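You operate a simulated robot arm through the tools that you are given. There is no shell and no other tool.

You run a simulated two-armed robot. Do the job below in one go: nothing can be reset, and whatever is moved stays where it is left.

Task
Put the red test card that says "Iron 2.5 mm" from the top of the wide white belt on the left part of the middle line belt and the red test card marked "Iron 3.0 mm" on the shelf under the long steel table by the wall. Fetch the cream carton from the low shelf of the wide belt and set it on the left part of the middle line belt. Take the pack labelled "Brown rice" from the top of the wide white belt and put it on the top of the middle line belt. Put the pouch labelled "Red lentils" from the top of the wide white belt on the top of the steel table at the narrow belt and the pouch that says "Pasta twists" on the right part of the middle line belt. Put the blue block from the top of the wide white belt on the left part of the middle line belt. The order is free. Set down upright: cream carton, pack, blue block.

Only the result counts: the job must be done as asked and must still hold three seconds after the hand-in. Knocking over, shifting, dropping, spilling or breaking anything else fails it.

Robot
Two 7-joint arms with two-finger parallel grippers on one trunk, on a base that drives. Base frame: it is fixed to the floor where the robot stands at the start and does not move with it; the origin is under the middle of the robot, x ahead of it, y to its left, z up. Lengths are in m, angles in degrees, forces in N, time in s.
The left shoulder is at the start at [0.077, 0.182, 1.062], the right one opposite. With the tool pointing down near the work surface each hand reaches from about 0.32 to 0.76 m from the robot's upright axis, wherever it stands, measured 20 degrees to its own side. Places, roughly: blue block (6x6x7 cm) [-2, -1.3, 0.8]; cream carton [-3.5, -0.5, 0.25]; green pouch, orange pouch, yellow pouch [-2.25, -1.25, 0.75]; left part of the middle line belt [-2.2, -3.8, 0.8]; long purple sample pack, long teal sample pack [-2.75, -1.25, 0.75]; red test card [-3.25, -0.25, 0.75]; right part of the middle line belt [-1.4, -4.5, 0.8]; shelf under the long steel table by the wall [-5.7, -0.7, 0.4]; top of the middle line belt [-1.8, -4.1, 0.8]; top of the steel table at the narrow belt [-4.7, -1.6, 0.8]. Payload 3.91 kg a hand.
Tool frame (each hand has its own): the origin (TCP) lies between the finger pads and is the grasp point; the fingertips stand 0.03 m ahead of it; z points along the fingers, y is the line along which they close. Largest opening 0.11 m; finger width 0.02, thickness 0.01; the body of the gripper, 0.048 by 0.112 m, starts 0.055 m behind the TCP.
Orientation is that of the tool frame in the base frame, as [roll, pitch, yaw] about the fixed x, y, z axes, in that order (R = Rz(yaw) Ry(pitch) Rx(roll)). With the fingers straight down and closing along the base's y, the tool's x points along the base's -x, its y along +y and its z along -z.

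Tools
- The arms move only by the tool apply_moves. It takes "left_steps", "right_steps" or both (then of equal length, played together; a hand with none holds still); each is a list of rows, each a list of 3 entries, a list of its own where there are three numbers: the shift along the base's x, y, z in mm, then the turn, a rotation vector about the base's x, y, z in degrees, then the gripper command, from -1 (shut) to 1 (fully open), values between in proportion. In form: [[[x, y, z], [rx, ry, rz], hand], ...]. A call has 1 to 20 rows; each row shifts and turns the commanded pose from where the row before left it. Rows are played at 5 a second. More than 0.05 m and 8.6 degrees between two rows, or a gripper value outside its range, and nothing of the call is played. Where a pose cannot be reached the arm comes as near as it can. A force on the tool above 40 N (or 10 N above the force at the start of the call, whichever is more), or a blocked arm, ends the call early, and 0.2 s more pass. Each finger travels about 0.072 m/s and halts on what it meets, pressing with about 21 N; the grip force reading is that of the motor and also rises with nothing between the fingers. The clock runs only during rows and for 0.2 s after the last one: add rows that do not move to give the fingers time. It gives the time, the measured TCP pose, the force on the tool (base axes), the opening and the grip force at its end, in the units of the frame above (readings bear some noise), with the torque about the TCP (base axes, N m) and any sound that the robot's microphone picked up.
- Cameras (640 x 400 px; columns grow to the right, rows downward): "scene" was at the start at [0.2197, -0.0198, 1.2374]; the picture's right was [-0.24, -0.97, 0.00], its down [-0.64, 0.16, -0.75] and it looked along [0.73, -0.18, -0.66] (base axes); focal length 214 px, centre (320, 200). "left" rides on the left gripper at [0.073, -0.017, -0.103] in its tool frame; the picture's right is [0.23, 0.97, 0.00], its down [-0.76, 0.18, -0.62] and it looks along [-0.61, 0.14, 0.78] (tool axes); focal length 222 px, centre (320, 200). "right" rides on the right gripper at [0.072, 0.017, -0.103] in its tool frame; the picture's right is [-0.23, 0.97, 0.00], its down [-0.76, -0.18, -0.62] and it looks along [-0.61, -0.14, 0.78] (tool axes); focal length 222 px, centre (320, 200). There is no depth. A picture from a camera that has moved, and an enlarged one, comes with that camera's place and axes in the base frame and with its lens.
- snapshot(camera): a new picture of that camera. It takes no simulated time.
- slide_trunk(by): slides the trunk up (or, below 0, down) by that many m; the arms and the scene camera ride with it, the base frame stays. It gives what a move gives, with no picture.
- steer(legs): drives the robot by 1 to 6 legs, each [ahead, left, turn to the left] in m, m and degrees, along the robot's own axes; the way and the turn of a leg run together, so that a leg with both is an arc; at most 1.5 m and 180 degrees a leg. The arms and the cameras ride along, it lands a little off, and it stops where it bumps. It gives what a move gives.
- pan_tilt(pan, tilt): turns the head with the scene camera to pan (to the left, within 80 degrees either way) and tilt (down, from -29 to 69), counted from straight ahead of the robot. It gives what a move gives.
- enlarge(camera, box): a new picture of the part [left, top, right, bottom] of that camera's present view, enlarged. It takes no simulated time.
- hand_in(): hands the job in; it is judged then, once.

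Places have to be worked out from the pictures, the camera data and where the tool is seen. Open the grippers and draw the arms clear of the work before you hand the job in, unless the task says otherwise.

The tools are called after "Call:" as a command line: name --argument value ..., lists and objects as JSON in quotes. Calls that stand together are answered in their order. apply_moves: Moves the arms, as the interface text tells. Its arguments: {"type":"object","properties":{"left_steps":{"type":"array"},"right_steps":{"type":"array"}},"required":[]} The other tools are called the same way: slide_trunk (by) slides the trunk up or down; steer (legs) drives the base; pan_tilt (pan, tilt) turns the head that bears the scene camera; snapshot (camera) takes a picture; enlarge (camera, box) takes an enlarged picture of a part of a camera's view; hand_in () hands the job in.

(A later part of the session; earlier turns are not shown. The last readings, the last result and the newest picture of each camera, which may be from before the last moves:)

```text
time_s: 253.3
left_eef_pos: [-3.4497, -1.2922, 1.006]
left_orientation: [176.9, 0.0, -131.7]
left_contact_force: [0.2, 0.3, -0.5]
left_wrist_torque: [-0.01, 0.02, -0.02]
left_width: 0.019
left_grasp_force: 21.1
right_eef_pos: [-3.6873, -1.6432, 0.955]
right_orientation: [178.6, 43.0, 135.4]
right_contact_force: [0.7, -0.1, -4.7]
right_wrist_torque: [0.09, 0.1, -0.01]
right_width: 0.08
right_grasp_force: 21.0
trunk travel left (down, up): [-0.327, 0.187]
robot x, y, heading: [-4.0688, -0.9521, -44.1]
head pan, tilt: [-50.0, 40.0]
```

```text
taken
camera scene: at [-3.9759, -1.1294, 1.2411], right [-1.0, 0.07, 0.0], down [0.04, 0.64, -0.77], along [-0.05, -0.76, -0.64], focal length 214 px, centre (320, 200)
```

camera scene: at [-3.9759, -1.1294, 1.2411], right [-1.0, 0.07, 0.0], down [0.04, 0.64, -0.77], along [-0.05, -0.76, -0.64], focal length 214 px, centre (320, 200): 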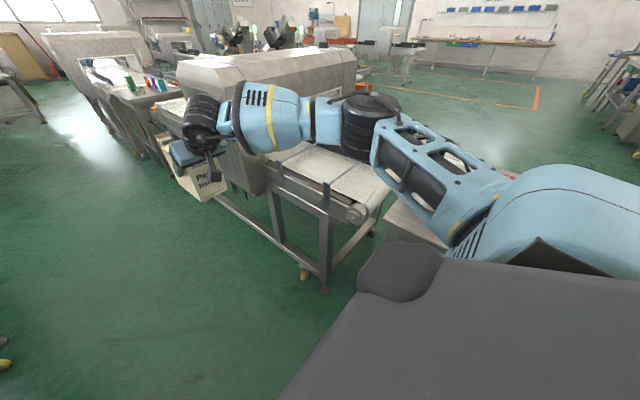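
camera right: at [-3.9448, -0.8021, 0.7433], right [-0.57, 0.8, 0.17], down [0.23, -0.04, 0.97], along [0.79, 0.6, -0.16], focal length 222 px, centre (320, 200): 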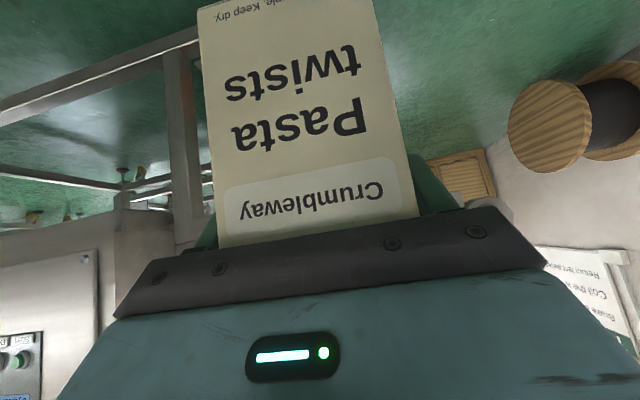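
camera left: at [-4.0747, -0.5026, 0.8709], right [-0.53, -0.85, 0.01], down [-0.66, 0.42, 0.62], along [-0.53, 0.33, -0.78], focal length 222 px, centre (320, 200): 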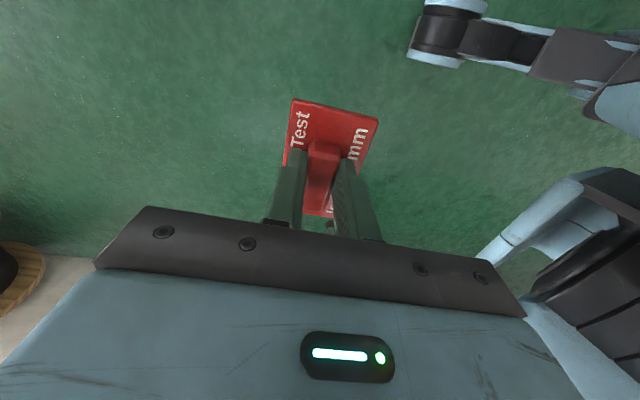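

With the arms extended the elbows reach only about 0.30 m (left) and 0.43 m (right) from my centre, and the hoods leave about 0.94 m. I straighten, nudge 4 cm left, and drive ahead slowly.

Call:
steer --legs '[[0, 0, -1.4], [0, 0.04, 0], [0.6, 0, 0]]'

Call:
pan_tilt --pan 0 --tilt 30

Call:
snapshot --camera "scene"

```text
time_s: 257.6
left_eef_pos: [-3.0154, -1.7042, 1.0057]
left_orientation: [176.9, -0.1, -133.3]
left_contact_force: [0.9, 0.3, -0.4]
left_wrist_torque: [-0.02, 0.0, -0.02]
left_width: 0.019
left_grasp_force: 20.6
right_eef_pos: [-3.2609, -2.0465, 0.9558]
right_orientation: [178.6, 43.0, 133.7]
right_contact_force: [0.6, -0.7, -5.5]
right_wrist_torque: [0.05, 0.11, 0.02]
right_width: 0.08
right_grasp_force: 21.2
trunk travel left (down, up): [-0.327, 0.187]
robot x, y, heading: [-3.6258, -1.3472, -45.7]
head pan, tilt: [-50.0, 40.0]
```

```text
time_s: 258.8
left_eef_pos: [-3.0136, -1.7035, 1.0039]
left_orientation: [177.0, 0.0, -133.4]
left_contact_force: [0.4, 0.3, 0.4]
left_wrist_torque: [-0.02, -0.01, 0.0]
left_width: 0.019
left_grasp_force: 21.1
right_eef_pos: [-3.2606, -2.0448, 0.9549]
right_orientation: [178.6, 43.0, 133.9]
right_contact_force: [-0.3, 0.8, -5.8]
right_wrist_torque: [0.1, 0.13, 0.02]
right_width: 0.0799
right_grasp_force: 20.8
trunk travel left (down, up): [-0.327, 0.187]
robot x, y, heading: [-3.6215, -1.3441, -45.5]
head pan, tilt: [0.0, 30.0]
```

```text
taken
camera scene: at [-3.4644, -1.5054, 1.2564], right [-0.71, -0.7, 0.0], down [-0.35, 0.36, -0.87], along [0.61, -0.62, -0.5], focal length 214 px, centre (320, 200)
```

scene: 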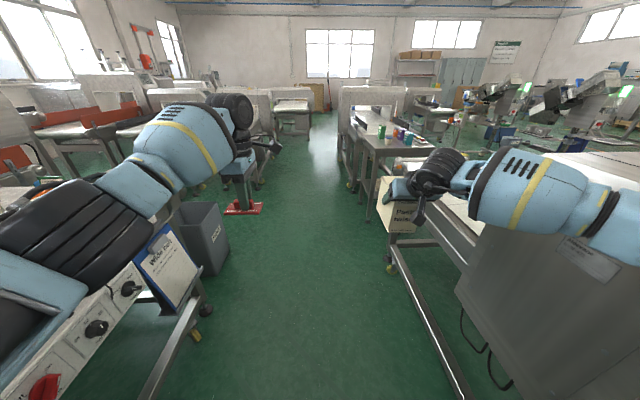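

Passing well. I continue ahead another 0.9 m.

Call:
steer --legs '[[0.9, 0, 0]]'

Call:
snapshot --camera "scene"

Call:
pan_tilt --pan -45 --tilt 30

Call:
snapshot --camera "scene"

Call:
pan_tilt --pan 50 --tilt 30

Call:
snapshot --camera "scene"

```text
time_s: 263.5
left_eef_pos: [-2.3934, -2.3381, 1.004]
left_orientation: [177.0, 0.0, -133.5]
left_contact_force: [0.3, 0.0, 0.1]
left_wrist_torque: [0.01, -0.01, -0.01]
left_width: 0.019
left_grasp_force: 20.9
right_eef_pos: [-2.6416, -2.6801, 0.9549]
right_orientation: [178.6, 43.0, 133.7]
right_contact_force: [0.7, 0.4, -4.0]
right_wrist_torque: [0.11, 0.14, 0.02]
right_width: 0.0799
right_grasp_force: 21.4
trunk travel left (down, up): [-0.327, 0.187]
robot x, y, heading: [-3.0039, -1.9743, -45.4]
head pan, tilt: [0.0, 30.0]
```

```text
taken
camera scene: at [-2.8429, -2.1389, 1.2564], right [-0.71, -0.7, 0.0], down [-0.35, 0.36, -0.87], along [0.61, -0.62, -0.5], focal length 214 px, centre (320, 200)
```

scene: 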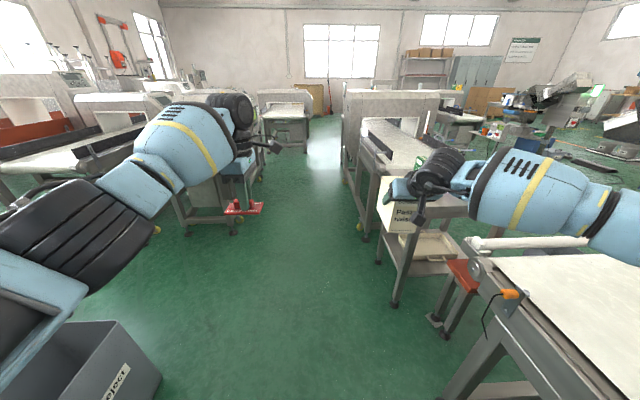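

```text
time_s: 264.6
left_eef_pos: [-2.3934, -2.3387, 1.0047]
left_orientation: [176.9, 0.0, -133.4]
left_contact_force: [0.1, 0.1, -0.2]
left_wrist_torque: [0.01, -0.04, -0.02]
left_width: 0.019
left_grasp_force: 21.1
right_eef_pos: [-2.6425, -2.6804, 0.955]
right_orientation: [178.7, 43.0, 133.8]
right_contact_force: [-0.9, 0.5, -5.4]
right_wrist_torque: [0.07, 0.13, -0.01]
right_width: 0.0798
right_grasp_force: 21.6
trunk travel left (down, up): [-0.327, 0.187]
robot x, y, heading: [-3.0051, -1.9784, -45.8]
head pan, tilt: [-45.0, 30.0]
```

```text
taken
camera scene: at [-2.9071, -2.1646, 1.2564], right [-1.0, 0.01, 0.0], down [0.0, 0.5, -0.87], along [-0.01, -0.87, -0.5], focal length 214 px, centre (320, 200)
```

scene: 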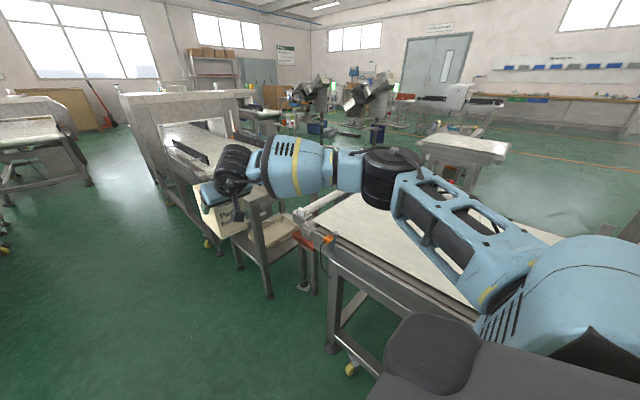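

```text
time_s: 266.3
left_eef_pos: [-2.3929, -2.3375, 1.0059]
left_orientation: [177.0, 0.0, -133.5]
left_contact_force: [0.0, 0.0, -0.7]
left_wrist_torque: [0.01, -0.04, 0.04]
left_width: 0.0189
left_grasp_force: 21.0
right_eef_pos: [-2.6424, -2.6802, 0.9549]
right_orientation: [178.6, 43.0, 133.7]
right_contact_force: [-0.9, 0.1, -5.1]
right_wrist_torque: [0.07, 0.13, -0.02]
right_width: 0.08
right_grasp_force: 20.9
trunk travel left (down, up): [-0.327, 0.187]
robot x, y, heading: [-2.9991, -1.9761, -45.4]
head pan, tilt: [50.0, 30.0]
```

```text
taken
camera scene: at [-2.8161, -2.0672, 1.2565], right [0.08, -1.0, 0.0], down [-0.5, -0.04, -0.87], along [0.86, 0.07, -0.5], focal length 214 px, centre (320, 200)
```

scene: 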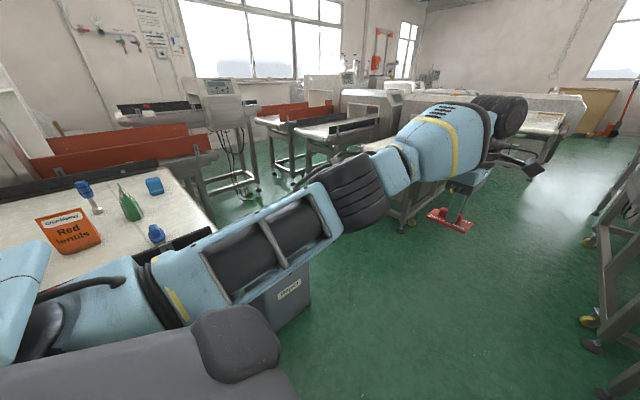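

The products ("Red lentils" pouch etc.) are on the belt end to my left, and the middle line is ahead on the right, about 1.9 m further. I drive ahead and drift left into the wider part of the aisle.

Call:
steer --legs '[[1.0, 0, 0], [0.3, 0.22, 0]]'

Call:
pan_tilt --pan 0 --tilt 30

Call:
snapshot --camera "scene"

Call:
pan_tilt --pan -50 --tilt 30

Call:
snapshot --camera "scene"

```text
time_s: 273.6
left_eef_pos: [-1.3326, -3.1193, 1.0053]
left_orientation: [177.0, 0.1, -133.5]
left_contact_force: [0.0, -0.4, -0.6]
left_wrist_torque: [0.01, 0.01, 0.0]
left_width: 0.019
left_grasp_force: 20.3
right_eef_pos: [-1.581, -3.4597, 0.9553]
right_orientation: [178.6, 42.9, 133.5]
right_contact_force: [-0.7, -0.7, -3.9]
right_wrist_torque: [0.1, 0.11, -0.02]
right_width: 0.0798
right_grasp_force: 21.3
trunk travel left (down, up): [-0.327, 0.187]
robot x, y, heading: [-1.9438, -2.7535, -45.7]
head pan, tilt: [50.0, 30.0]
```

```text
time_s: 274.8
left_eef_pos: [-1.3327, -3.1194, 1.0047]
left_orientation: [177.0, 0.0, -133.6]
left_contact_force: [-0.2, 0.0, -0.7]
left_wrist_torque: [0.0, 0.0, -0.01]
left_width: 0.019
left_grasp_force: 21.3
right_eef_pos: [-1.5813, -3.4606, 0.9553]
right_orientation: [178.6, 42.9, 133.5]
right_contact_force: [0.4, 0.9, -5.6]
right_wrist_torque: [0.09, 0.1, 0.0]
right_width: 0.08
right_grasp_force: 21.0
trunk travel left (down, up): [-0.327, 0.187]
robot x, y, heading: [-1.9412, -2.7544, -45.7]
head pan, tilt: [0.0, 30.0]
```

```text
taken
camera scene: at [-1.7815, -2.9182, 1.2564], right [-0.72, -0.7, 0.0], down [-0.35, 0.36, -0.87], along [0.6, -0.62, -0.5], focal length 214 px, centre (320, 200)
```

scene: 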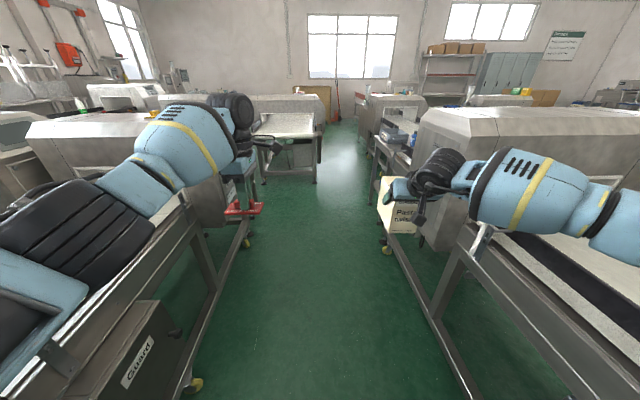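

```text
time_s: 276.0
left_eef_pos: [-1.3321, -3.1187, 1.0056]
left_orientation: [177.0, -0.1, -133.6]
left_contact_force: [-0.1, 0.2, -0.2]
left_wrist_torque: [-0.02, -0.01, 0.01]
left_width: 0.0189
left_grasp_force: 21.0
right_eef_pos: [-1.5824, -3.4595, 0.9549]
right_orientation: [178.5, 43.0, 133.4]
right_contact_force: [0.3, 0.6, -4.2]
right_wrist_torque: [0.12, 0.11, 0.01]
right_width: 0.0798
right_grasp_force: 20.9
trunk travel left (down, up): [-0.327, 0.187]
robot x, y, heading: [-1.9399, -2.7552, -45.8]
head pan, tilt: [-50.0, 30.0]
```

```text
taken
camera scene: at [-1.8537, -2.9435, 1.2564], right [-0.99, 0.1, 0.0], down [0.05, 0.5, -0.87], along [-0.09, -0.86, -0.5], focal length 214 px, centre (320, 200)
```

scene: 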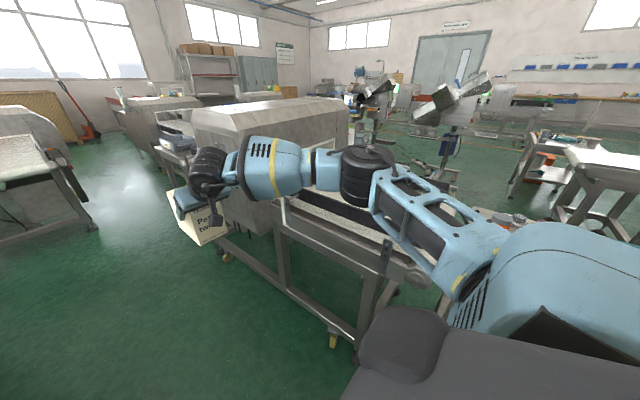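

The middle line's belt with black guides is right beside me, its hood further on. I raise the trunk 10 cm for clearance and turn right to face the belt here.

Call:
slide_trunk --by 0.1

Call:
steer --legs '[[0, 0, -90]]'

Call:
pan_tilt --pan 0 --tilt 40

Call:
snapshot --camera "scene"

Call:
pan_tilt --pan 40 --tilt 35

Call:
snapshot --camera "scene"

```text
time_s: 277.3
left_eef_pos: [-1.3398, -3.1118, 1.161]
left_orientation: [-178.1, -0.1, -133.6]
left_contact_force: [0.2, -0.4, -0.6]
left_wrist_torque: [0.0, 0.02, 0.01]
left_width: 0.019
left_grasp_force: 21.0
right_eef_pos: [-1.5895, -3.4537, 1.1445]
right_orientation: [178.3, 50.3, 133.1]
right_contact_force: [-0.4, 0.2, -5.4]
right_wrist_torque: [0.12, 0.11, -0.02]
right_width: 0.0799
right_grasp_force: 21.4
trunk travel left (down, up): [-0.427, 0.087]
robot x, y, heading: [-1.944, -2.7565, -45.7]
head pan, tilt: [-50.0, 30.0]
```

```text
time_s: 281.5
left_eef_pos: [-2.2831, -3.3626, 1.1628]
left_orientation: [-177.9, -0.1, 137.6]
left_contact_force: [-0.1, 0.6, -0.5]
left_wrist_torque: [0.01, -0.02, 0.0]
left_width: 0.0188
left_grasp_force: 21.5
right_eef_pos: [-2.6326, -3.1193, 1.1469]
right_orientation: [178.3, 50.4, 44.4]
right_contact_force: [-0.2, 0.0, -4.4]
right_wrist_torque: [0.13, -0.07, 0.01]
right_width: 0.0797
right_grasp_force: 20.7
trunk travel left (down, up): [-0.427, 0.087]
robot x, y, heading: [-1.9427, -2.7502, -134.3]
head pan, tilt: [-50.0, 30.0]
```

```text
time_s: 282.6
left_eef_pos: [-2.2836, -3.363, 1.1622]
left_orientation: [-177.9, -0.1, 137.6]
left_contact_force: [0.9, -0.5, -1.3]
left_wrist_torque: [0.0, 0.03, -0.04]
left_width: 0.0189
left_grasp_force: 20.7
right_eef_pos: [-2.6314, -3.1203, 1.1464]
right_orientation: [178.3, 50.4, 44.4]
right_contact_force: [0.2, -0.6, -4.7]
right_wrist_torque: [0.17, -0.12, -0.01]
right_width: 0.0801
right_grasp_force: 20.4
trunk travel left (down, up): [-0.427, 0.087]
robot x, y, heading: [-1.9395, -2.7538, -134.6]
head pan, tilt: [0.0, 40.0]
```

```text
taken
camera scene: at [-2.0717, -2.8861, 1.3509], right [-0.71, 0.7, 0.0], down [0.45, 0.46, -0.77], along [-0.54, -0.55, -0.64], focal length 214 px, centre (320, 200)
```

scene: 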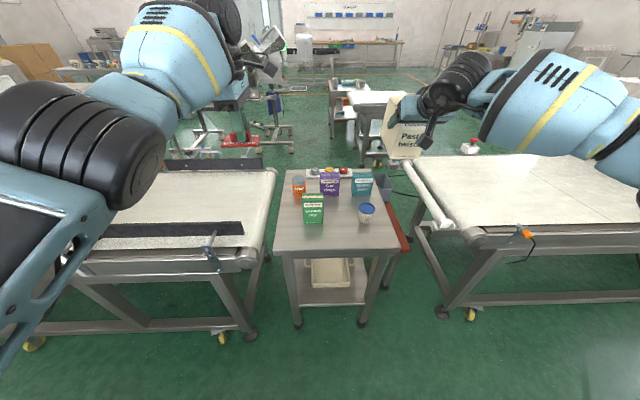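

```text
time_s: 283.7
left_eef_pos: [-2.2843, -3.3635, 1.163]
left_orientation: [-178.0, -0.1, 137.5]
left_contact_force: [0.2, 0.1, -0.7]
left_wrist_torque: [0.01, 0.03, 0.0]
left_width: 0.0191
left_grasp_force: 21.2
right_eef_pos: [-2.6324, -3.1195, 1.1468]
right_orientation: [178.3, 50.3, 44.4]
right_contact_force: [0.9, -0.2, -4.0]
right_wrist_torque: [0.15, -0.13, 0.0]
right_width: 0.0801
right_grasp_force: 21.6
trunk travel left (down, up): [-0.427, 0.087]
robot x, y, heading: [-1.9418, -2.7564, -134.7]
head pan, tilt: [40.0, 35.0]
```

```text
taken
camera scene: at [-2.0191, -2.9134, 1.3585], right [-1.0, 0.08, 0.0], down [0.05, 0.57, -0.82], along [-0.07, -0.82, -0.57], focal length 214 px, centre (320, 200)
```

scene: 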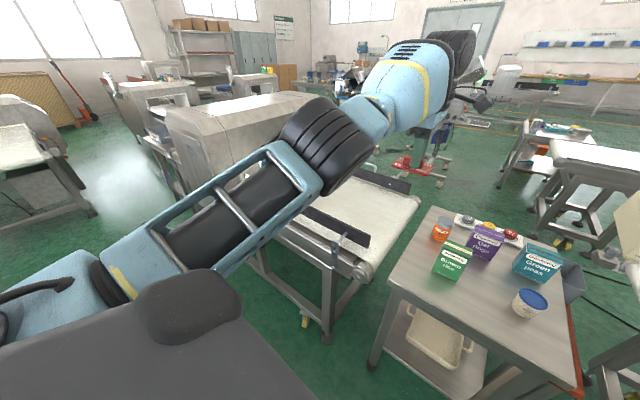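

I face the small steel table; the middle belt's near end is to my left (its end at u ≈ −0.77). I strafe left in front of its left part.

Call:
steer --legs '[[0, 0.38, 0]]'

Call:
pan_tilt --pan 0 --tilt 45

Call:
snapshot --camera "scene"

Call:
pan_tilt --pan 45 --tilt 35

Call:
snapshot --camera "scene"

```text
time_s: 287.6
left_eef_pos: [-2.0176, -3.6268, 1.1618]
left_orientation: [-177.9, -0.1, 137.4]
left_contact_force: [-0.6, -1.0, -0.2]
left_wrist_torque: [0.0, 0.04, -0.02]
left_width: 0.0189
left_grasp_force: 20.5
right_eef_pos: [-2.3639, -3.3829, 1.1471]
right_orientation: [178.3, 50.5, 44.2]
right_contact_force: [-0.3, 0.3, -5.7]
right_wrist_torque: [0.15, -0.14, 0.01]
right_width: 0.0798
right_grasp_force: 20.8
trunk travel left (down, up): [-0.427, 0.087]
robot x, y, heading: [-1.6703, -3.0217, -134.7]
head pan, tilt: [40.0, 35.0]
```

```text
time_s: 288.7
left_eef_pos: [-2.0178, -3.6274, 1.1626]
left_orientation: [-177.9, -0.1, 137.4]
left_contact_force: [-0.4, -0.3, 0.6]
left_wrist_torque: [-0.02, -0.05, 0.01]
left_width: 0.0189
left_grasp_force: 20.6
right_eef_pos: [-2.3646, -3.3837, 1.1474]
right_orientation: [178.4, 50.3, 44.2]
right_contact_force: [0.3, -0.2, -4.9]
right_wrist_torque: [0.12, -0.13, 0.01]
right_width: 0.0798
right_grasp_force: 21.1
trunk travel left (down, up): [-0.427, 0.087]
robot x, y, heading: [-1.6718, -3.0218, -135.0]
head pan, tilt: [0.0, 45.0]
```

```text
taken
camera scene: at [-1.8006, -3.1487, 1.3437], right [-0.71, 0.7, 0.0], down [0.5, 0.5, -0.71], along [-0.5, -0.5, -0.71], focal length 214 px, centre (320, 200)
```

scene: 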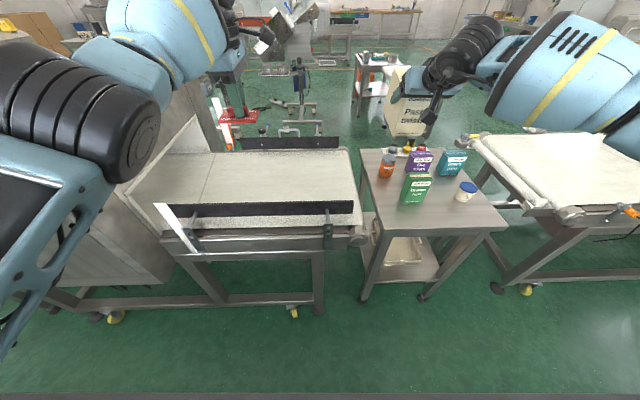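

```text
time_s: 289.8
left_eef_pos: [-2.0159, -3.6277, 1.163]
left_orientation: [-177.9, 0.0, 137.4]
left_contact_force: [0.5, -0.4, -0.5]
left_wrist_torque: [-0.02, 0.03, 0.01]
left_width: 0.0189
left_grasp_force: 21.2
right_eef_pos: [-2.3639, -3.3831, 1.1459]
right_orientation: [178.4, 50.5, 44.2]
right_contact_force: [0.8, -0.6, -4.4]
right_wrist_torque: [0.11, -0.12, 0.01]
right_width: 0.0797
right_grasp_force: 21.0
trunk travel left (down, up): [-0.427, 0.087]
robot x, y, heading: [-1.6698, -3.0187, -134.7]
head pan, tilt: [45.0, 35.0]
```

```text
taken
camera scene: at [-1.7432, -3.1789, 1.3585], right [-1.0, 0.0, 0.0], down [0.0, 0.57, -0.82], along [0.0, -0.82, -0.57], focal length 214 px, centre (320, 200)
```

scene: 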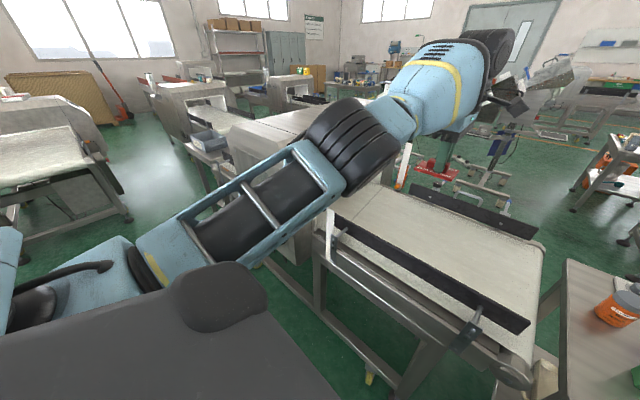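

The visible belt section between hood and end roller is the left part (its nominal centre is about 0.92 m ahead, 0.18 m left). I strafe 12 cm further left and then move 20 cm closer.

Call:
steer --legs '[[0, 0.12, 0], [0.2, 0, 0]]'

Call:
pan_tilt --pan 10 --tilt 50

Call:
snapshot --camera "scene"

Call:
snapshot --camera "left"

Call:
snapshot --camera "right"

```text
time_s: 292.7
left_eef_pos: [-2.0703, -3.8497, 1.1622]
left_orientation: [-177.9, -0.1, 137.3]
left_contact_force: [0.0, 0.3, 0.9]
left_wrist_torque: [0.04, -0.03, -0.01]
left_width: 0.0192
left_grasp_force: 21.3
right_eef_pos: [-2.4154, -3.6049, 1.1465]
right_orientation: [178.3, 50.3, 44.0]
right_contact_force: [0.6, -0.2, -4.7]
right_wrist_torque: [0.12, -0.08, -0.01]
right_width: 0.0799
right_grasp_force: 21.2
trunk travel left (down, up): [-0.427, 0.087]
robot x, y, heading: [-1.7197, -3.2413, -134.7]
head pan, tilt: [45.0, 35.0]
```

```text
time_s: 293.7
left_eef_pos: [-2.0699, -3.8502, 1.1627]
left_orientation: [-178.0, 0.0, 137.3]
left_contact_force: [-0.1, 0.3, -0.3]
left_wrist_torque: [0.02, 0.01, 0.01]
left_width: 0.0192
left_grasp_force: 20.8
right_eef_pos: [-2.4159, -3.6034, 1.1466]
right_orientation: [178.3, 50.3, 44.0]
right_contact_force: [0.0, -0.2, -5.7]
right_wrist_torque: [0.14, -0.11, 0.01]
right_width: 0.0796
right_grasp_force: 21.4
trunk travel left (down, up): [-0.427, 0.087]
robot x, y, heading: [-1.7242, -3.244, -135.1]
head pan, tilt: [10.0, 50.0]
```

```text
taken
camera scene: at [-1.8381, -3.378, 1.3368], right [-0.82, 0.57, 0.0], down [0.44, 0.63, -0.64], along [-0.37, -0.53, -0.77], focal length 214 px, centre (320, 200)
```

scene: 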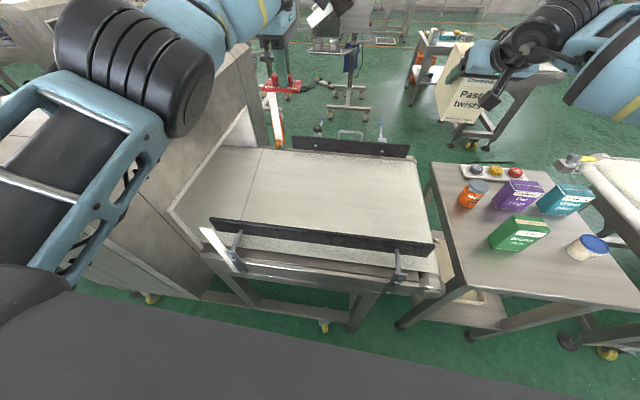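

```text
taken
camera left: at [-2.1309, -3.8116, 1.2669], right [0.49, 0.87, -0.03], down [0.7, -0.37, 0.62], along [0.52, -0.33, -0.79], focal length 222 px, centre (320, 200)
```

left: 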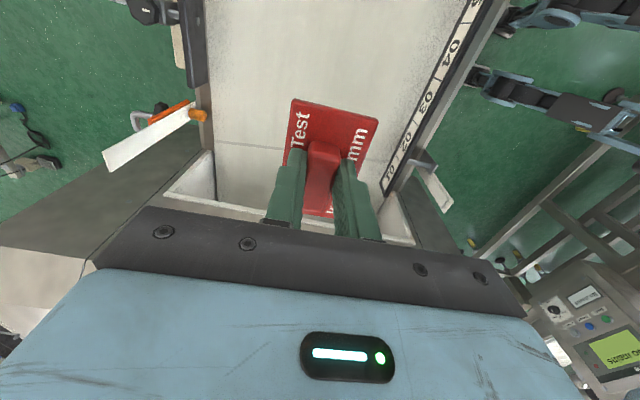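

```text
taken
camera right: at [-2.3137, -3.5284, 1.1563], right [0.59, -0.79, 0.19], down [-0.14, 0.13, 0.98], along [-0.8, -0.6, -0.03], focal length 222 px, centre (320, 200)
```

right: 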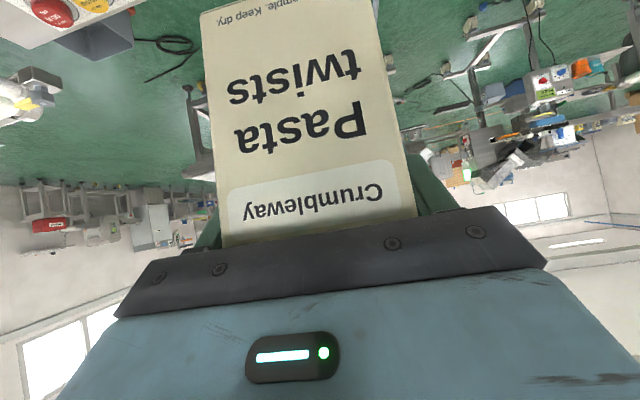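

The left hand is right above the belt's left part (u ≈ −1.28), with the hood entrance at u ≈ −1.55. I lower the card toward the belt while levelling both tools (2° left, 7° right).

Call:
apply_moves --left_steps '[[[0, 0, -35], [1.41, -1.42, 0], -1], [[0, 0, -35], [0, 0, 0], -1], [[0, 0, -35], [0, 0, 0], -1], [[0, 0, -35], [0, 0, 0], -1], [[0, 0, -35], [0, 0, 0], -1], [[0, 0, -35], [0, 0, 0], -1], [[0, 0, -35], [0, 0, 0], -1], [[0, 0, -30], [0, 0, 0], -1], [[0, 0, 0], [0, 0, 0], -1]]' --right_steps '[[[0, 0, 0], [1.72, -1.72, 0], -1], [[0, 0, 0], [1.72, -1.72, 0], -1], [[0, 0, 0], [1.72, -1.72, 0], -1], [[0, 0, 0], [0, 0, 0], -1], [[0, 0, 0], [0, 0, 0], -1], [[0, 0, 0], [0, 0, 0], -1], [[0, 0, 0], [0, 0, 0], -1], [[0, 0, 0], [0, 0, 0], -1], [[0, 0, 0], [0, 0, 0], -1]]'

Call:
snapshot --camera "left"

Call:
snapshot --camera "scene"

```text
time_s: 295.7
left_eef_pos: [-2.0685, -3.8495, 0.8858]
left_orientation: [-179.9, 0.0, 137.2]
left_contact_force: [0.0, 0.0, 0.6]
left_wrist_torque: [0.0, -0.01, 0.03]
left_width: 0.0192
left_grasp_force: 21.1
right_eef_pos: [-2.4317, -3.5825, 1.1497]
right_orientation: [178.6, 43.0, 44.1]
right_contact_force: [0.8, -0.5, -5.3]
right_wrist_torque: [0.07, -0.08, 0.03]
right_width: 0.0798
right_grasp_force: 20.9
right hand out of reach, approached as far as the arm can: row 1, 2, 3
trunk travel left (down, up): [-0.427, 0.087]
robot x, y, heading: [-1.7186, -3.2398, -135.1]
head pan, tilt: [10.0, 50.0]
```

```text
taken
camera left: at [-2.1321, -3.8135, 0.9901], right [0.49, 0.87, 0.0], down [0.68, -0.39, 0.62], along [0.54, -0.31, -0.78], focal length 222 px, centre (320, 200)
```

left: 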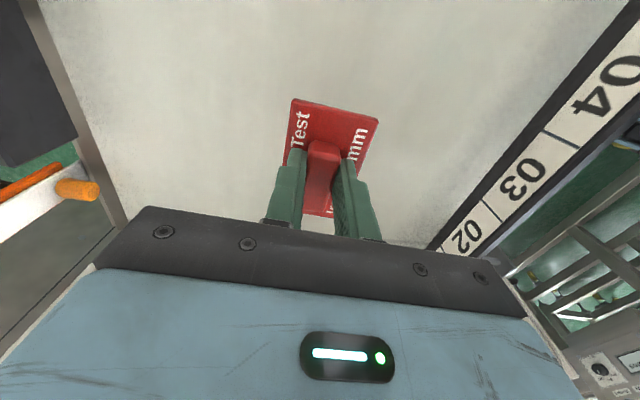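

```text
taken
camera scene: at [-1.8381, -3.3778, 1.3368], right [-0.82, 0.57, 0.0], down [0.44, 0.63, -0.64], along [-0.37, -0.53, -0.77], focal length 214 px, centre (320, 200)
```

scene: 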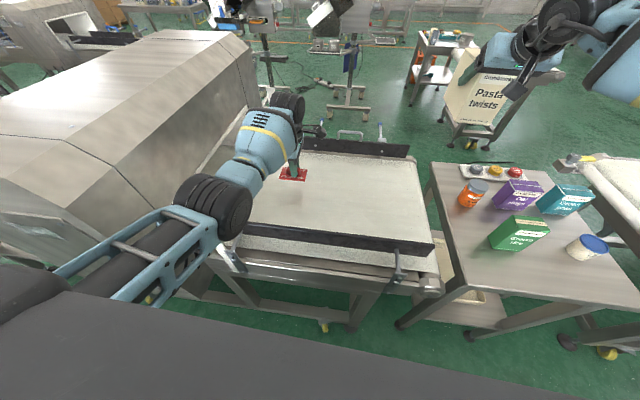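

Level and clear. I lower the last few centimetres until the card touches the belt.

Call:
apply_moves --left_steps '[[[0, 0, -20], [0, 0, 0], -1], [[0, 0, -15], [0, 0, 0], -1], [[0, 0, -5], [0, 0, 0], -1], [[0, 0, 0], [0, 0, 0], -1]]'

Call:
snapshot --camera "left"

```text
time_s: 296.7
left_eef_pos: [-2.0692, -3.8485, 0.8465]
left_orientation: [-179.9, 0.0, 137.3]
left_contact_force: [0.0, 0.2, 0.0]
left_wrist_torque: [-0.04, -0.02, 0.0]
left_width: 0.0191
left_grasp_force: 21.2
right_eef_pos: [-2.432, -3.583, 1.1495]
right_orientation: [178.5, 43.1, 44.1]
right_contact_force: [0.1, 0.3, -4.6]
right_wrist_torque: [0.15, -0.09, -0.04]
right_width: 0.0796
right_grasp_force: 20.8
trunk travel left (down, up): [-0.427, 0.087]
robot x, y, heading: [-1.7208, -3.2456, -135.0]
head pan, tilt: [10.0, 50.0]
```

```text
taken
camera left: at [-2.1329, -3.8131, 0.9514], right [0.49, 0.87, 0.0], down [0.68, -0.39, 0.62], along [0.54, -0.31, -0.78], focal length 222 px, centre (320, 200)
```

left: 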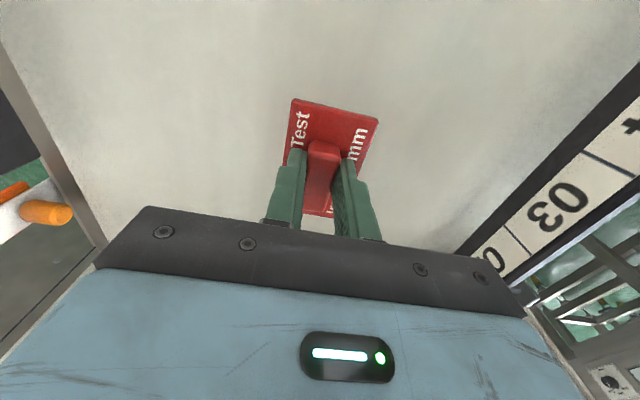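

Call:
apply_moves --left_steps '[[[0, 0, -5], [0, 0, 0], -1], [[0, 0, -4], [0, 0, 0], -1], [[0, 0, -3], [0, 0, 0], -1], [[0, 0, 0], [0, 0, 0], -1]]'

```text
time_s: 297.7
left_eef_pos: [-2.0688, -3.8496, 0.8348]
left_orientation: [-179.9, 0.0, 137.3]
left_contact_force: [-0.1, 0.1, -0.8]
left_wrist_torque: [0.02, 0.0, 0.03]
left_width: 0.0189
left_grasp_force: 20.9
right_eef_pos: [-2.432, -3.5825, 1.1494]
right_orientation: [178.5, 43.2, 44.2]
right_contact_force: [-0.1, 0.0, -4.9]
right_wrist_torque: [0.11, -0.13, -0.04]
right_width: 0.0802
right_grasp_force: 20.5
trunk travel left (down, up): [-0.427, 0.087]
robot x, y, heading: [-1.7219, -3.2441, -134.9]
head pan, tilt: [10.0, 50.0]
```

Not touching yet at 0.835; I keep lowering in small steps.

Call:
apply_moves --left_steps '[[[0, 0, -4], [0, 0, 0], -1], [[0, 0, -4], [0, 0, 0], -1], [[0, 0, -3], [0, 0, 0], -1], [[0, 0, 0], [0, 0, 0], -1]]'

Call:
snapshot --camera "left"

```text
time_s: 298.7
left_eef_pos: [-2.0706, -3.8506, 0.8247]
left_orientation: [-179.9, 0.0, 137.2]
left_contact_force: [0.4, 0.1, 0.0]
left_wrist_torque: [-0.03, -0.04, 0.0]
left_width: 0.0191
left_grasp_force: 20.9
right_eef_pos: [-2.4316, -3.5827, 1.1491]
right_orientation: [178.6, 43.0, 44.1]
right_contact_force: [-0.9, -0.3, -5.3]
right_wrist_torque: [0.11, -0.12, 0.0]
right_width: 0.08
right_grasp_force: 20.4
trunk travel left (down, up): [-0.427, 0.087]
robot x, y, heading: [-1.7156, -3.2422, -135.0]
head pan, tilt: [10.0, 50.0]
```

```text
taken
camera left: at [-2.1335, -3.8139, 0.9278], right [0.49, 0.87, 0.0], down [0.68, -0.39, 0.62], along [0.54, -0.31, -0.78], focal length 222 px, centre (320, 200)
```

left: 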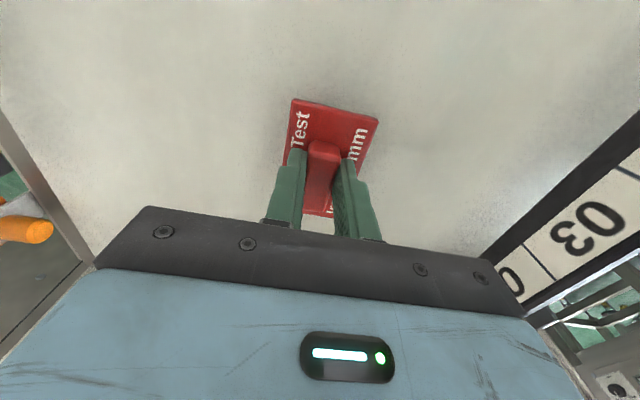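

Call:
apply_moves --left_steps '[[[0, 0, -3], [0, 0, 0], -1], [[0, 0, -3], [0, 0, 0], -1], [[0, 0, -3], [0, 0, 0], -1], [[0, 0, -3], [0, 0, 0], -1], [[0, 0, 0], [0, 0, 0], -1]]'

```text
time_s: 299.9
left_eef_pos: [-2.0678, -3.8498, 0.8126]
left_orientation: [-179.8, 0.1, 137.2]
left_contact_force: [0.4, -0.2, -2.1]
left_wrist_torque: [-0.01, 0.0, -0.03]
left_width: 0.0189
left_grasp_force: 20.8
right_eef_pos: [-2.4319, -3.583, 1.149]
right_orientation: [178.5, 43.0, 44.1]
right_contact_force: [-0.5, -0.1, -4.9]
right_wrist_torque: [0.1, -0.14, -0.02]
right_width: 0.0797
right_grasp_force: 20.7
trunk travel left (down, up): [-0.427, 0.087]
robot x, y, heading: [-1.7202, -3.2473, -134.8]
head pan, tilt: [10.0, 50.0]
```

Call:
apply_moves --left_steps '[[[0, 0, -3], [0, 0, 0], -1], [[0, 0, -3], [0, 0, 0], -1], [[0, 0, -3], [0, 0, 0], -1], [[0, 0, 0], [0, 0, 0], -1]]'

Call:
snapshot --camera "left"

```text
time_s: 300.9
left_eef_pos: [-2.068, -3.8495, 0.8048]
left_orientation: [-179.9, 0.0, 137.2]
left_contact_force: [0.1, -0.9, -1.0]
left_wrist_torque: [0.02, -0.01, -0.01]
left_width: 0.0189
left_grasp_force: 20.6
right_eef_pos: [-2.4313, -3.5822, 1.1494]
right_orientation: [178.6, 43.0, 44.1]
right_contact_force: [0.4, 0.1, -5.7]
right_wrist_torque: [0.09, -0.09, -0.01]
right_width: 0.0799
right_grasp_force: 20.7
trunk travel left (down, up): [-0.427, 0.087]
robot x, y, heading: [-1.7209, -3.2459, -134.9]
head pan, tilt: [10.0, 50.0]
```

```text
taken
camera left: at [-2.1318, -3.8131, 0.9084], right [0.49, 0.87, 0.0], down [0.68, -0.39, 0.62], along [0.54, -0.31, -0.78], focal length 222 px, centre (320, 200)
```

left: 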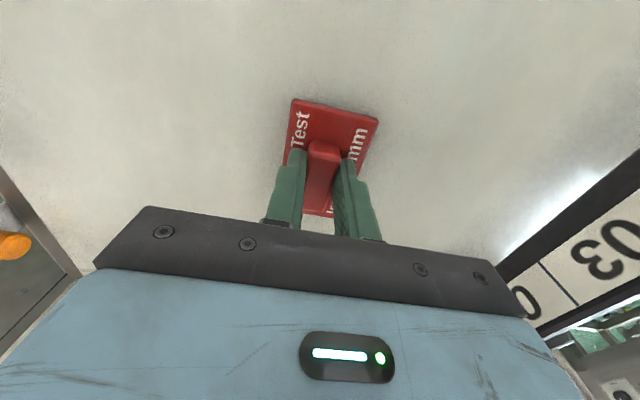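

Call:
apply_moves --left_steps '[[[0, 0, -3], [0, 0, 0], -1], [[0, 0, -3], [0, 0, 0], -1], [[0, 0, -3], [0, 0, 0], -1], [[0, 0, -3], [0, 0, 0], -1], [[0, 0, 0], [0, 0, 0], -1]]'

Call:
snapshot --camera "left"

```text
time_s: 302.1
left_eef_pos: [-2.0662, -3.8473, 0.7972]
left_orientation: [-179.4, 0.0, 137.2]
left_contact_force: [-0.6, -4.9, 17.6]
left_wrist_torque: [-0.24, -0.38, -0.07]
left_width: 0.019
left_grasp_force: 21.2
left hand out of reach, approached as far as the arm can: row 2
right_eef_pos: [-2.4326, -3.5819, 1.1512]
right_orientation: [178.5, 43.2, 44.1]
right_contact_force: [0.2, -0.7, -5.4]
right_wrist_torque: [0.11, -0.15, 0.0]
right_width: 0.0798
right_grasp_force: 21.1
trunk travel left (down, up): [-0.427, 0.087]
robot x, y, heading: [-1.722, -3.2438, -135.1]
head pan, tilt: [10.0, 50.0]
```

```text
taken
camera left: at [-2.1294, -3.811, 0.9007], right [0.49, 0.87, -0.01], down [0.68, -0.38, 0.62], along [0.54, -0.31, -0.78], focal length 222 px, centre (320, 200)
```

left: 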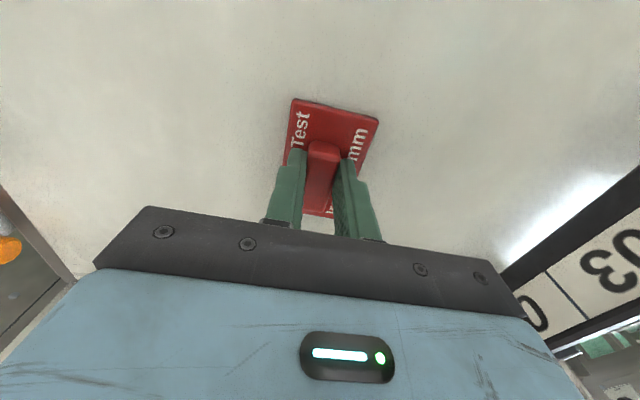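

Contact (18 N) at TCP 0.797, so the belt surface is at about z 0.762. I relieve the pressure, open the fingers and rise.

Call:
apply_moves --left_steps '[[[0, 0, 2.5], [0, 0, 0], -1], [[0, 0, 0], [0, 0, 0], -0.5], [[0, 0, 0], [0, 0, 0], -0.18], [[0, 0, 0], [0, 0, 0], -0.18], [[0, 0, 20], [0, 0, 0], -0.18], [[0, 0, 30], [0, 0, 0], -0.18], [[0, 0, 30], [0, 0, 0], -0.18], [[0, 0, 30], [0, 0, 0], 0]]'

Call:
snapshot --camera "left"

Call:
snapshot --camera "scene"

```text
time_s: 303.9
left_eef_pos: [-2.0671, -3.8487, 0.9076]
left_orientation: [-179.7, -0.1, 137.1]
left_contact_force: [-0.8, -0.6, 0.1]
left_wrist_torque: [0.01, 0.02, 0.05]
left_width: 0.0551
left_grasp_force: 0.1
right_eef_pos: [-2.4319, -3.5817, 1.1498]
right_orientation: [178.4, 43.1, 44.2]
right_contact_force: [-0.5, 0.3, -3.9]
right_wrist_torque: [0.14, -0.12, 0.0]
right_width: 0.0802
right_grasp_force: 21.1
trunk travel left (down, up): [-0.427, 0.087]
robot x, y, heading: [-1.7214, -3.2452, -135.1]
head pan, tilt: [10.0, 50.0]
```

```text
taken
camera left: at [-2.131, -3.8129, 1.0112], right [0.49, 0.87, 0.0], down [0.68, -0.39, 0.62], along [0.54, -0.31, -0.78], focal length 222 px, centre (320, 200)
```

left: 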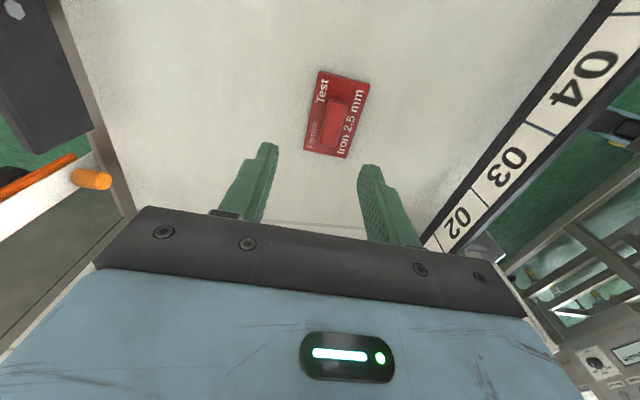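

```text
taken
camera scene: at [-1.838, -3.3775, 1.3368], right [-0.82, 0.57, 0.0], down [0.44, 0.63, -0.64], along [-0.37, -0.53, -0.77], focal length 214 px, centre (320, 200)
```

scene: 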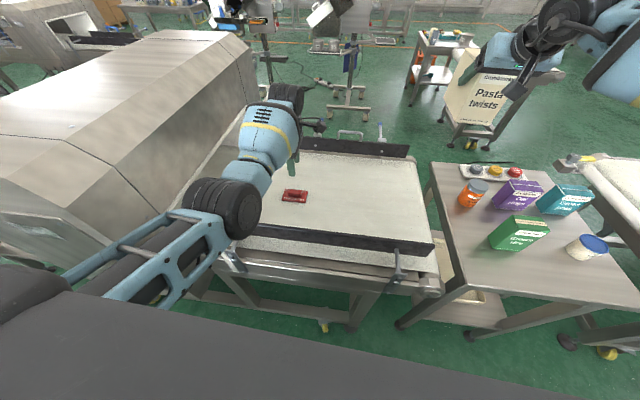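

Card 2.5 lies on the left part. I raise and retract the left hand, and move the carton above the free belt area at u ≈ −1.0.

Call:
apply_moves --left_steps '[[[10, 10, 35], [0, 0, 0], 0], [[15, 15, 35], [0, 0, 0], 0], [[15, 15, 35], [0, 0, 0], 0], [[15, 15, 35], [0, 0, 0], 0], [[15, 15, 20], [0, 0, 0], 0], [[0, 0, 0], [0, 0, 0], 0]]' --right_steps '[[[37.4, -9.2, 0], [0, 0, 0], -1], [[37.4, -9.2, 0], [0, 0, 0], -1], [[37.4, -9.2, 0], [0, 0, 0], -1], [[37.4, -9.2, 0], [0, 0, 0], -1], [[37.4, -9.2, 0], [0, 0, 0], -1], [[0, 0, 0], [0, 0, 0], -1]]'

Call:
apply_moves --right_steps '[[[0, 0, -30], [0, 0, 0], -1], [[0, 0, -30], [0, 0, 0], -1], [[0, 0, -30], [0, 0, 0], -1], [[0, 0, -30], [0, 0, 0], -1], [[0, 0, -30], [0, 0, 0], -1], [[0, 0, -30], [0, 0, 0], -1], [[0, 0, -30], [0, 0, 0], -1], [[0, 0, 0], [0, 0, 0], -1]]'

Call:
pan_tilt --pan -5 --tilt 45

Call:
snapshot --camera "scene"

Call:
snapshot --camera "right"

```text
time_s: 305.3
left_eef_pos: [-2.027, -3.8568, 1.0464]
left_orientation: [179.4, 0.4, 138.7]
left_contact_force: [0.0, 0.5, -0.1]
left_wrist_torque: [0.02, -0.02, -0.01]
left_width: 0.0549
left_grasp_force: 0.0
left hand out of reach, approached as far as the arm can: row 3, 4, 5
right_eef_pos: [-2.2837, -3.5863, 1.1376]
right_orientation: [178.5, 43.1, 44.1]
right_contact_force: [-0.9, 0.6, -5.5]
right_wrist_torque: [0.1, -0.11, -0.03]
right_width: 0.08
right_grasp_force: 20.8
right hand out of reach, approached as far as the arm can: row 2, 3, 4, 5
trunk travel left (down, up): [-0.427, 0.087]
robot x, y, heading: [-1.7205, -3.2425, -135.1]
head pan, tilt: [10.0, 50.0]
```

```text
time_s: 307.1
left_eef_pos: [-2.0264, -3.8571, 1.0519]
left_orientation: [-180.0, 0.2, 138.7]
left_contact_force: [0.8, 0.1, 0.0]
left_wrist_torque: [0.0, 0.0, 0.01]
left_width: 0.0551
left_grasp_force: 0.1
right_eef_pos: [-2.2846, -3.5847, 0.93]
right_orientation: [178.4, 43.2, 44.1]
right_contact_force: [-0.1, -0.1, -5.4]
right_wrist_torque: [0.11, -0.1, 0.03]
right_width: 0.0799
right_grasp_force: 20.9
trunk travel left (down, up): [-0.427, 0.087]
robot x, y, heading: [-1.7228, -3.242, -134.8]
head pan, tilt: [10.0, 50.0]
```

```text
time_s: 307.9
left_eef_pos: [-2.0274, -3.8572, 1.0532]
left_orientation: [-179.8, 0.2, 138.9]
left_contact_force: [1.1, -0.5, 0.1]
left_wrist_torque: [0.0, 0.01, 0.0]
left_width: 0.0551
left_grasp_force: 0.1
right_eef_pos: [-2.2849, -3.5861, 0.9299]
right_orientation: [178.4, 43.1, 44.2]
right_contact_force: [-0.1, -0.2, -4.9]
right_wrist_torque: [0.1, -0.11, -0.02]
right_width: 0.0799
right_grasp_force: 21.2
trunk travel left (down, up): [-0.427, 0.087]
robot x, y, heading: [-1.724, -3.2461, -134.9]
head pan, tilt: [-5.0, 45.0]
```

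```text
taken
camera scene: at [-1.8561, -3.3672, 1.3436], right [-0.64, 0.76, 0.0], down [0.54, 0.46, -0.71], along [-0.54, -0.46, -0.71], focal length 214 px, centre (320, 200)
```

scene: 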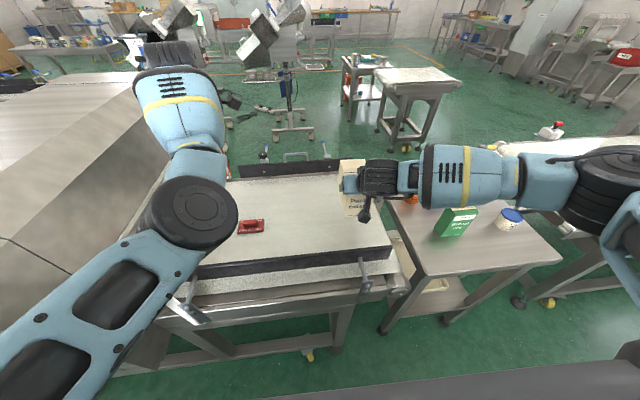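

```text
taken
camera right: at [-2.1839, -3.5099, 0.955], right [0.57, -0.8, 0.17], down [-0.23, 0.05, 0.97], along [-0.79, -0.6, -0.16], focal length 222 px, centre (320, 200)
```

right: 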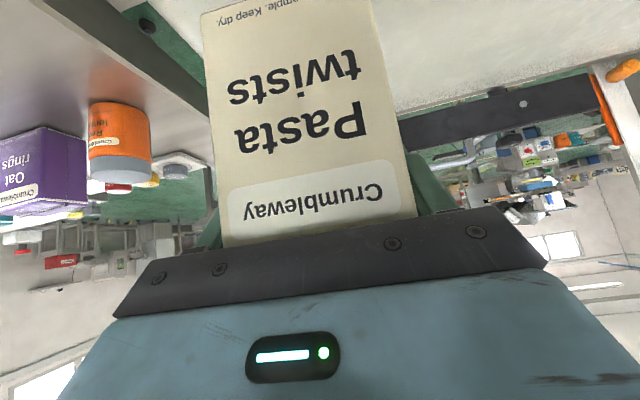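

The carton hangs over the belt, about 7 cm from the belt end; I shift it 4 cm further in and lower it close to the belt.

Call:
apply_moves --right_steps '[[[14, -14, -10], [0, 0, 0], -1], [[14, -14, -10], [0, 0, 0], -1], [[0, 0, -15], [0, 0, 0], -1], [[0, 0, -15], [0, 0, 0], -1], [[0, 0, 0], [0, 0, 0], -1]]'

Call:
snapshot --camera "scene"

Call:
snapshot --camera "right"

```text
time_s: 309.1
left_eef_pos: [-2.0272, -3.8577, 1.053]
left_orientation: [-179.9, 0.3, 138.9]
left_contact_force: [-0.2, -0.4, 0.8]
left_wrist_torque: [0.01, 0.01, 0.04]
left_width: 0.0551
left_grasp_force: 0.1
right_eef_pos: [-2.2692, -3.5686, 0.8956]
right_orientation: [178.4, 43.2, 44.2]
right_contact_force: [0.1, -0.3, -6.1]
right_wrist_torque: [0.1, -0.13, -0.01]
right_width: 0.0799
right_grasp_force: 21.2
right hand out of reach, approached as far as the arm can: row 1, 2, 3, 4
trunk travel left (down, up): [-0.427, 0.087]
robot x, y, heading: [-1.7227, -3.2422, -135.3]
head pan, tilt: [-5.0, 45.0]
```

```text
taken
camera scene: at [-1.8561, -3.3672, 1.3437], right [-0.64, 0.77, 0.0], down [0.54, 0.46, -0.71], along [-0.54, -0.46, -0.71], focal length 214 px, centre (320, 200)
```

scene: 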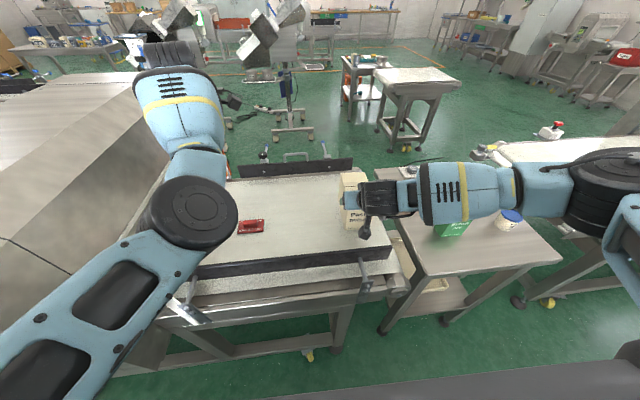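

```text
taken
camera right: at [-2.1687, -3.4933, 0.921], right [0.57, -0.8, 0.17], down [-0.23, 0.05, 0.97], along [-0.79, -0.6, -0.16], focal length 222 px, centre (320, 200)
```

right: 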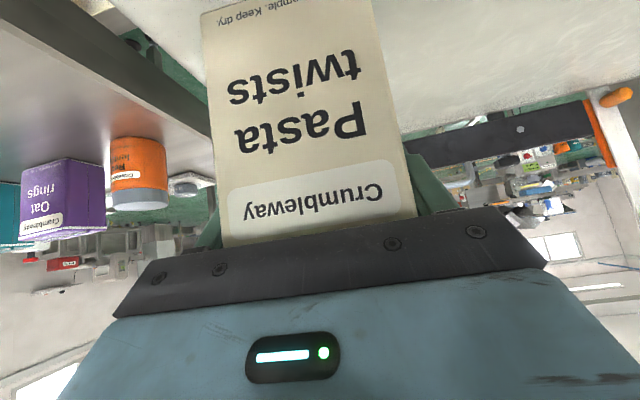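

The arm's inward reach is limited, so I strafe the base 6 cm left instead, keeping the carton just above the belt.

Call:
steer --legs '[[0, 0.06, 0]]'

Call:
apply_moves --right_steps '[[[0, 0, -12], [0, 0, 0], -1], [[0, 0, -8], [0, 0, 0], -1], [[0, 0, 0], [0, 0, 0], -1]]'

Call:
snapshot --camera "scene"

```text
time_s: 310.3
left_eef_pos: [-1.9842, -3.8996, 1.0521]
left_orientation: [-180.0, 0.2, 138.6]
left_contact_force: [0.3, 1.0, -0.1]
left_wrist_torque: [-0.01, 0.05, 0.01]
left_width: 0.055
left_grasp_force: 0.1
right_eef_pos: [-2.2275, -3.6108, 0.8959]
right_orientation: [178.4, 43.1, 44.1]
right_contact_force: [-0.5, 0.6, -4.3]
right_wrist_torque: [0.11, -0.1, -0.03]
right_width: 0.08
right_grasp_force: 20.8
trunk travel left (down, up): [-0.427, 0.087]
robot x, y, heading: [-1.678, -3.2875, -135.0]
head pan, tilt: [-5.0, 45.0]
```

```text
time_s: 311.1
left_eef_pos: [-1.9835, -3.9011, 1.0509]
left_orientation: [-180.0, 0.3, 138.9]
left_contact_force: [0.1, 0.8, 0.0]
left_wrist_torque: [0.0, 0.03, -0.02]
left_width: 0.0549
left_grasp_force: 0.1
right_eef_pos: [-2.2294, -3.6018, 0.8787]
right_orientation: [178.4, 43.1, 44.1]
right_contact_force: [-0.1, -0.1, -5.4]
right_wrist_torque: [0.07, -0.1, 0.0]
right_width: 0.0801
right_grasp_force: 21.0
right hand out of reach, approached as far as the arm can: row 1, 2
trunk travel left (down, up): [-0.427, 0.087]
robot x, y, heading: [-1.678, -3.2863, -134.9]
head pan, tilt: [-5.0, 45.0]
```

```text
taken
camera scene: at [-1.8142, -3.4089, 1.3437], right [-0.64, 0.77, 0.0], down [0.54, 0.46, -0.71], along [-0.54, -0.46, -0.71], focal length 214 px, centre (320, 200)
```

scene: 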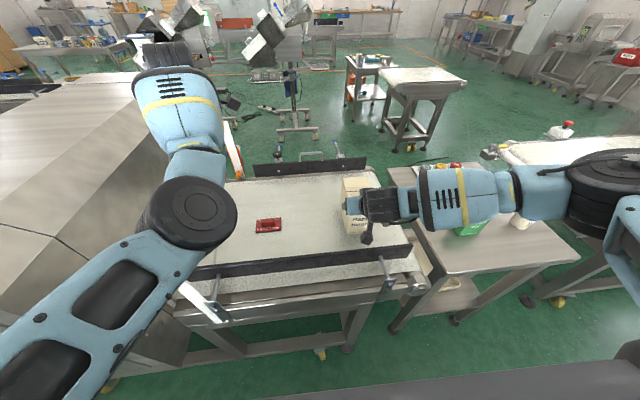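

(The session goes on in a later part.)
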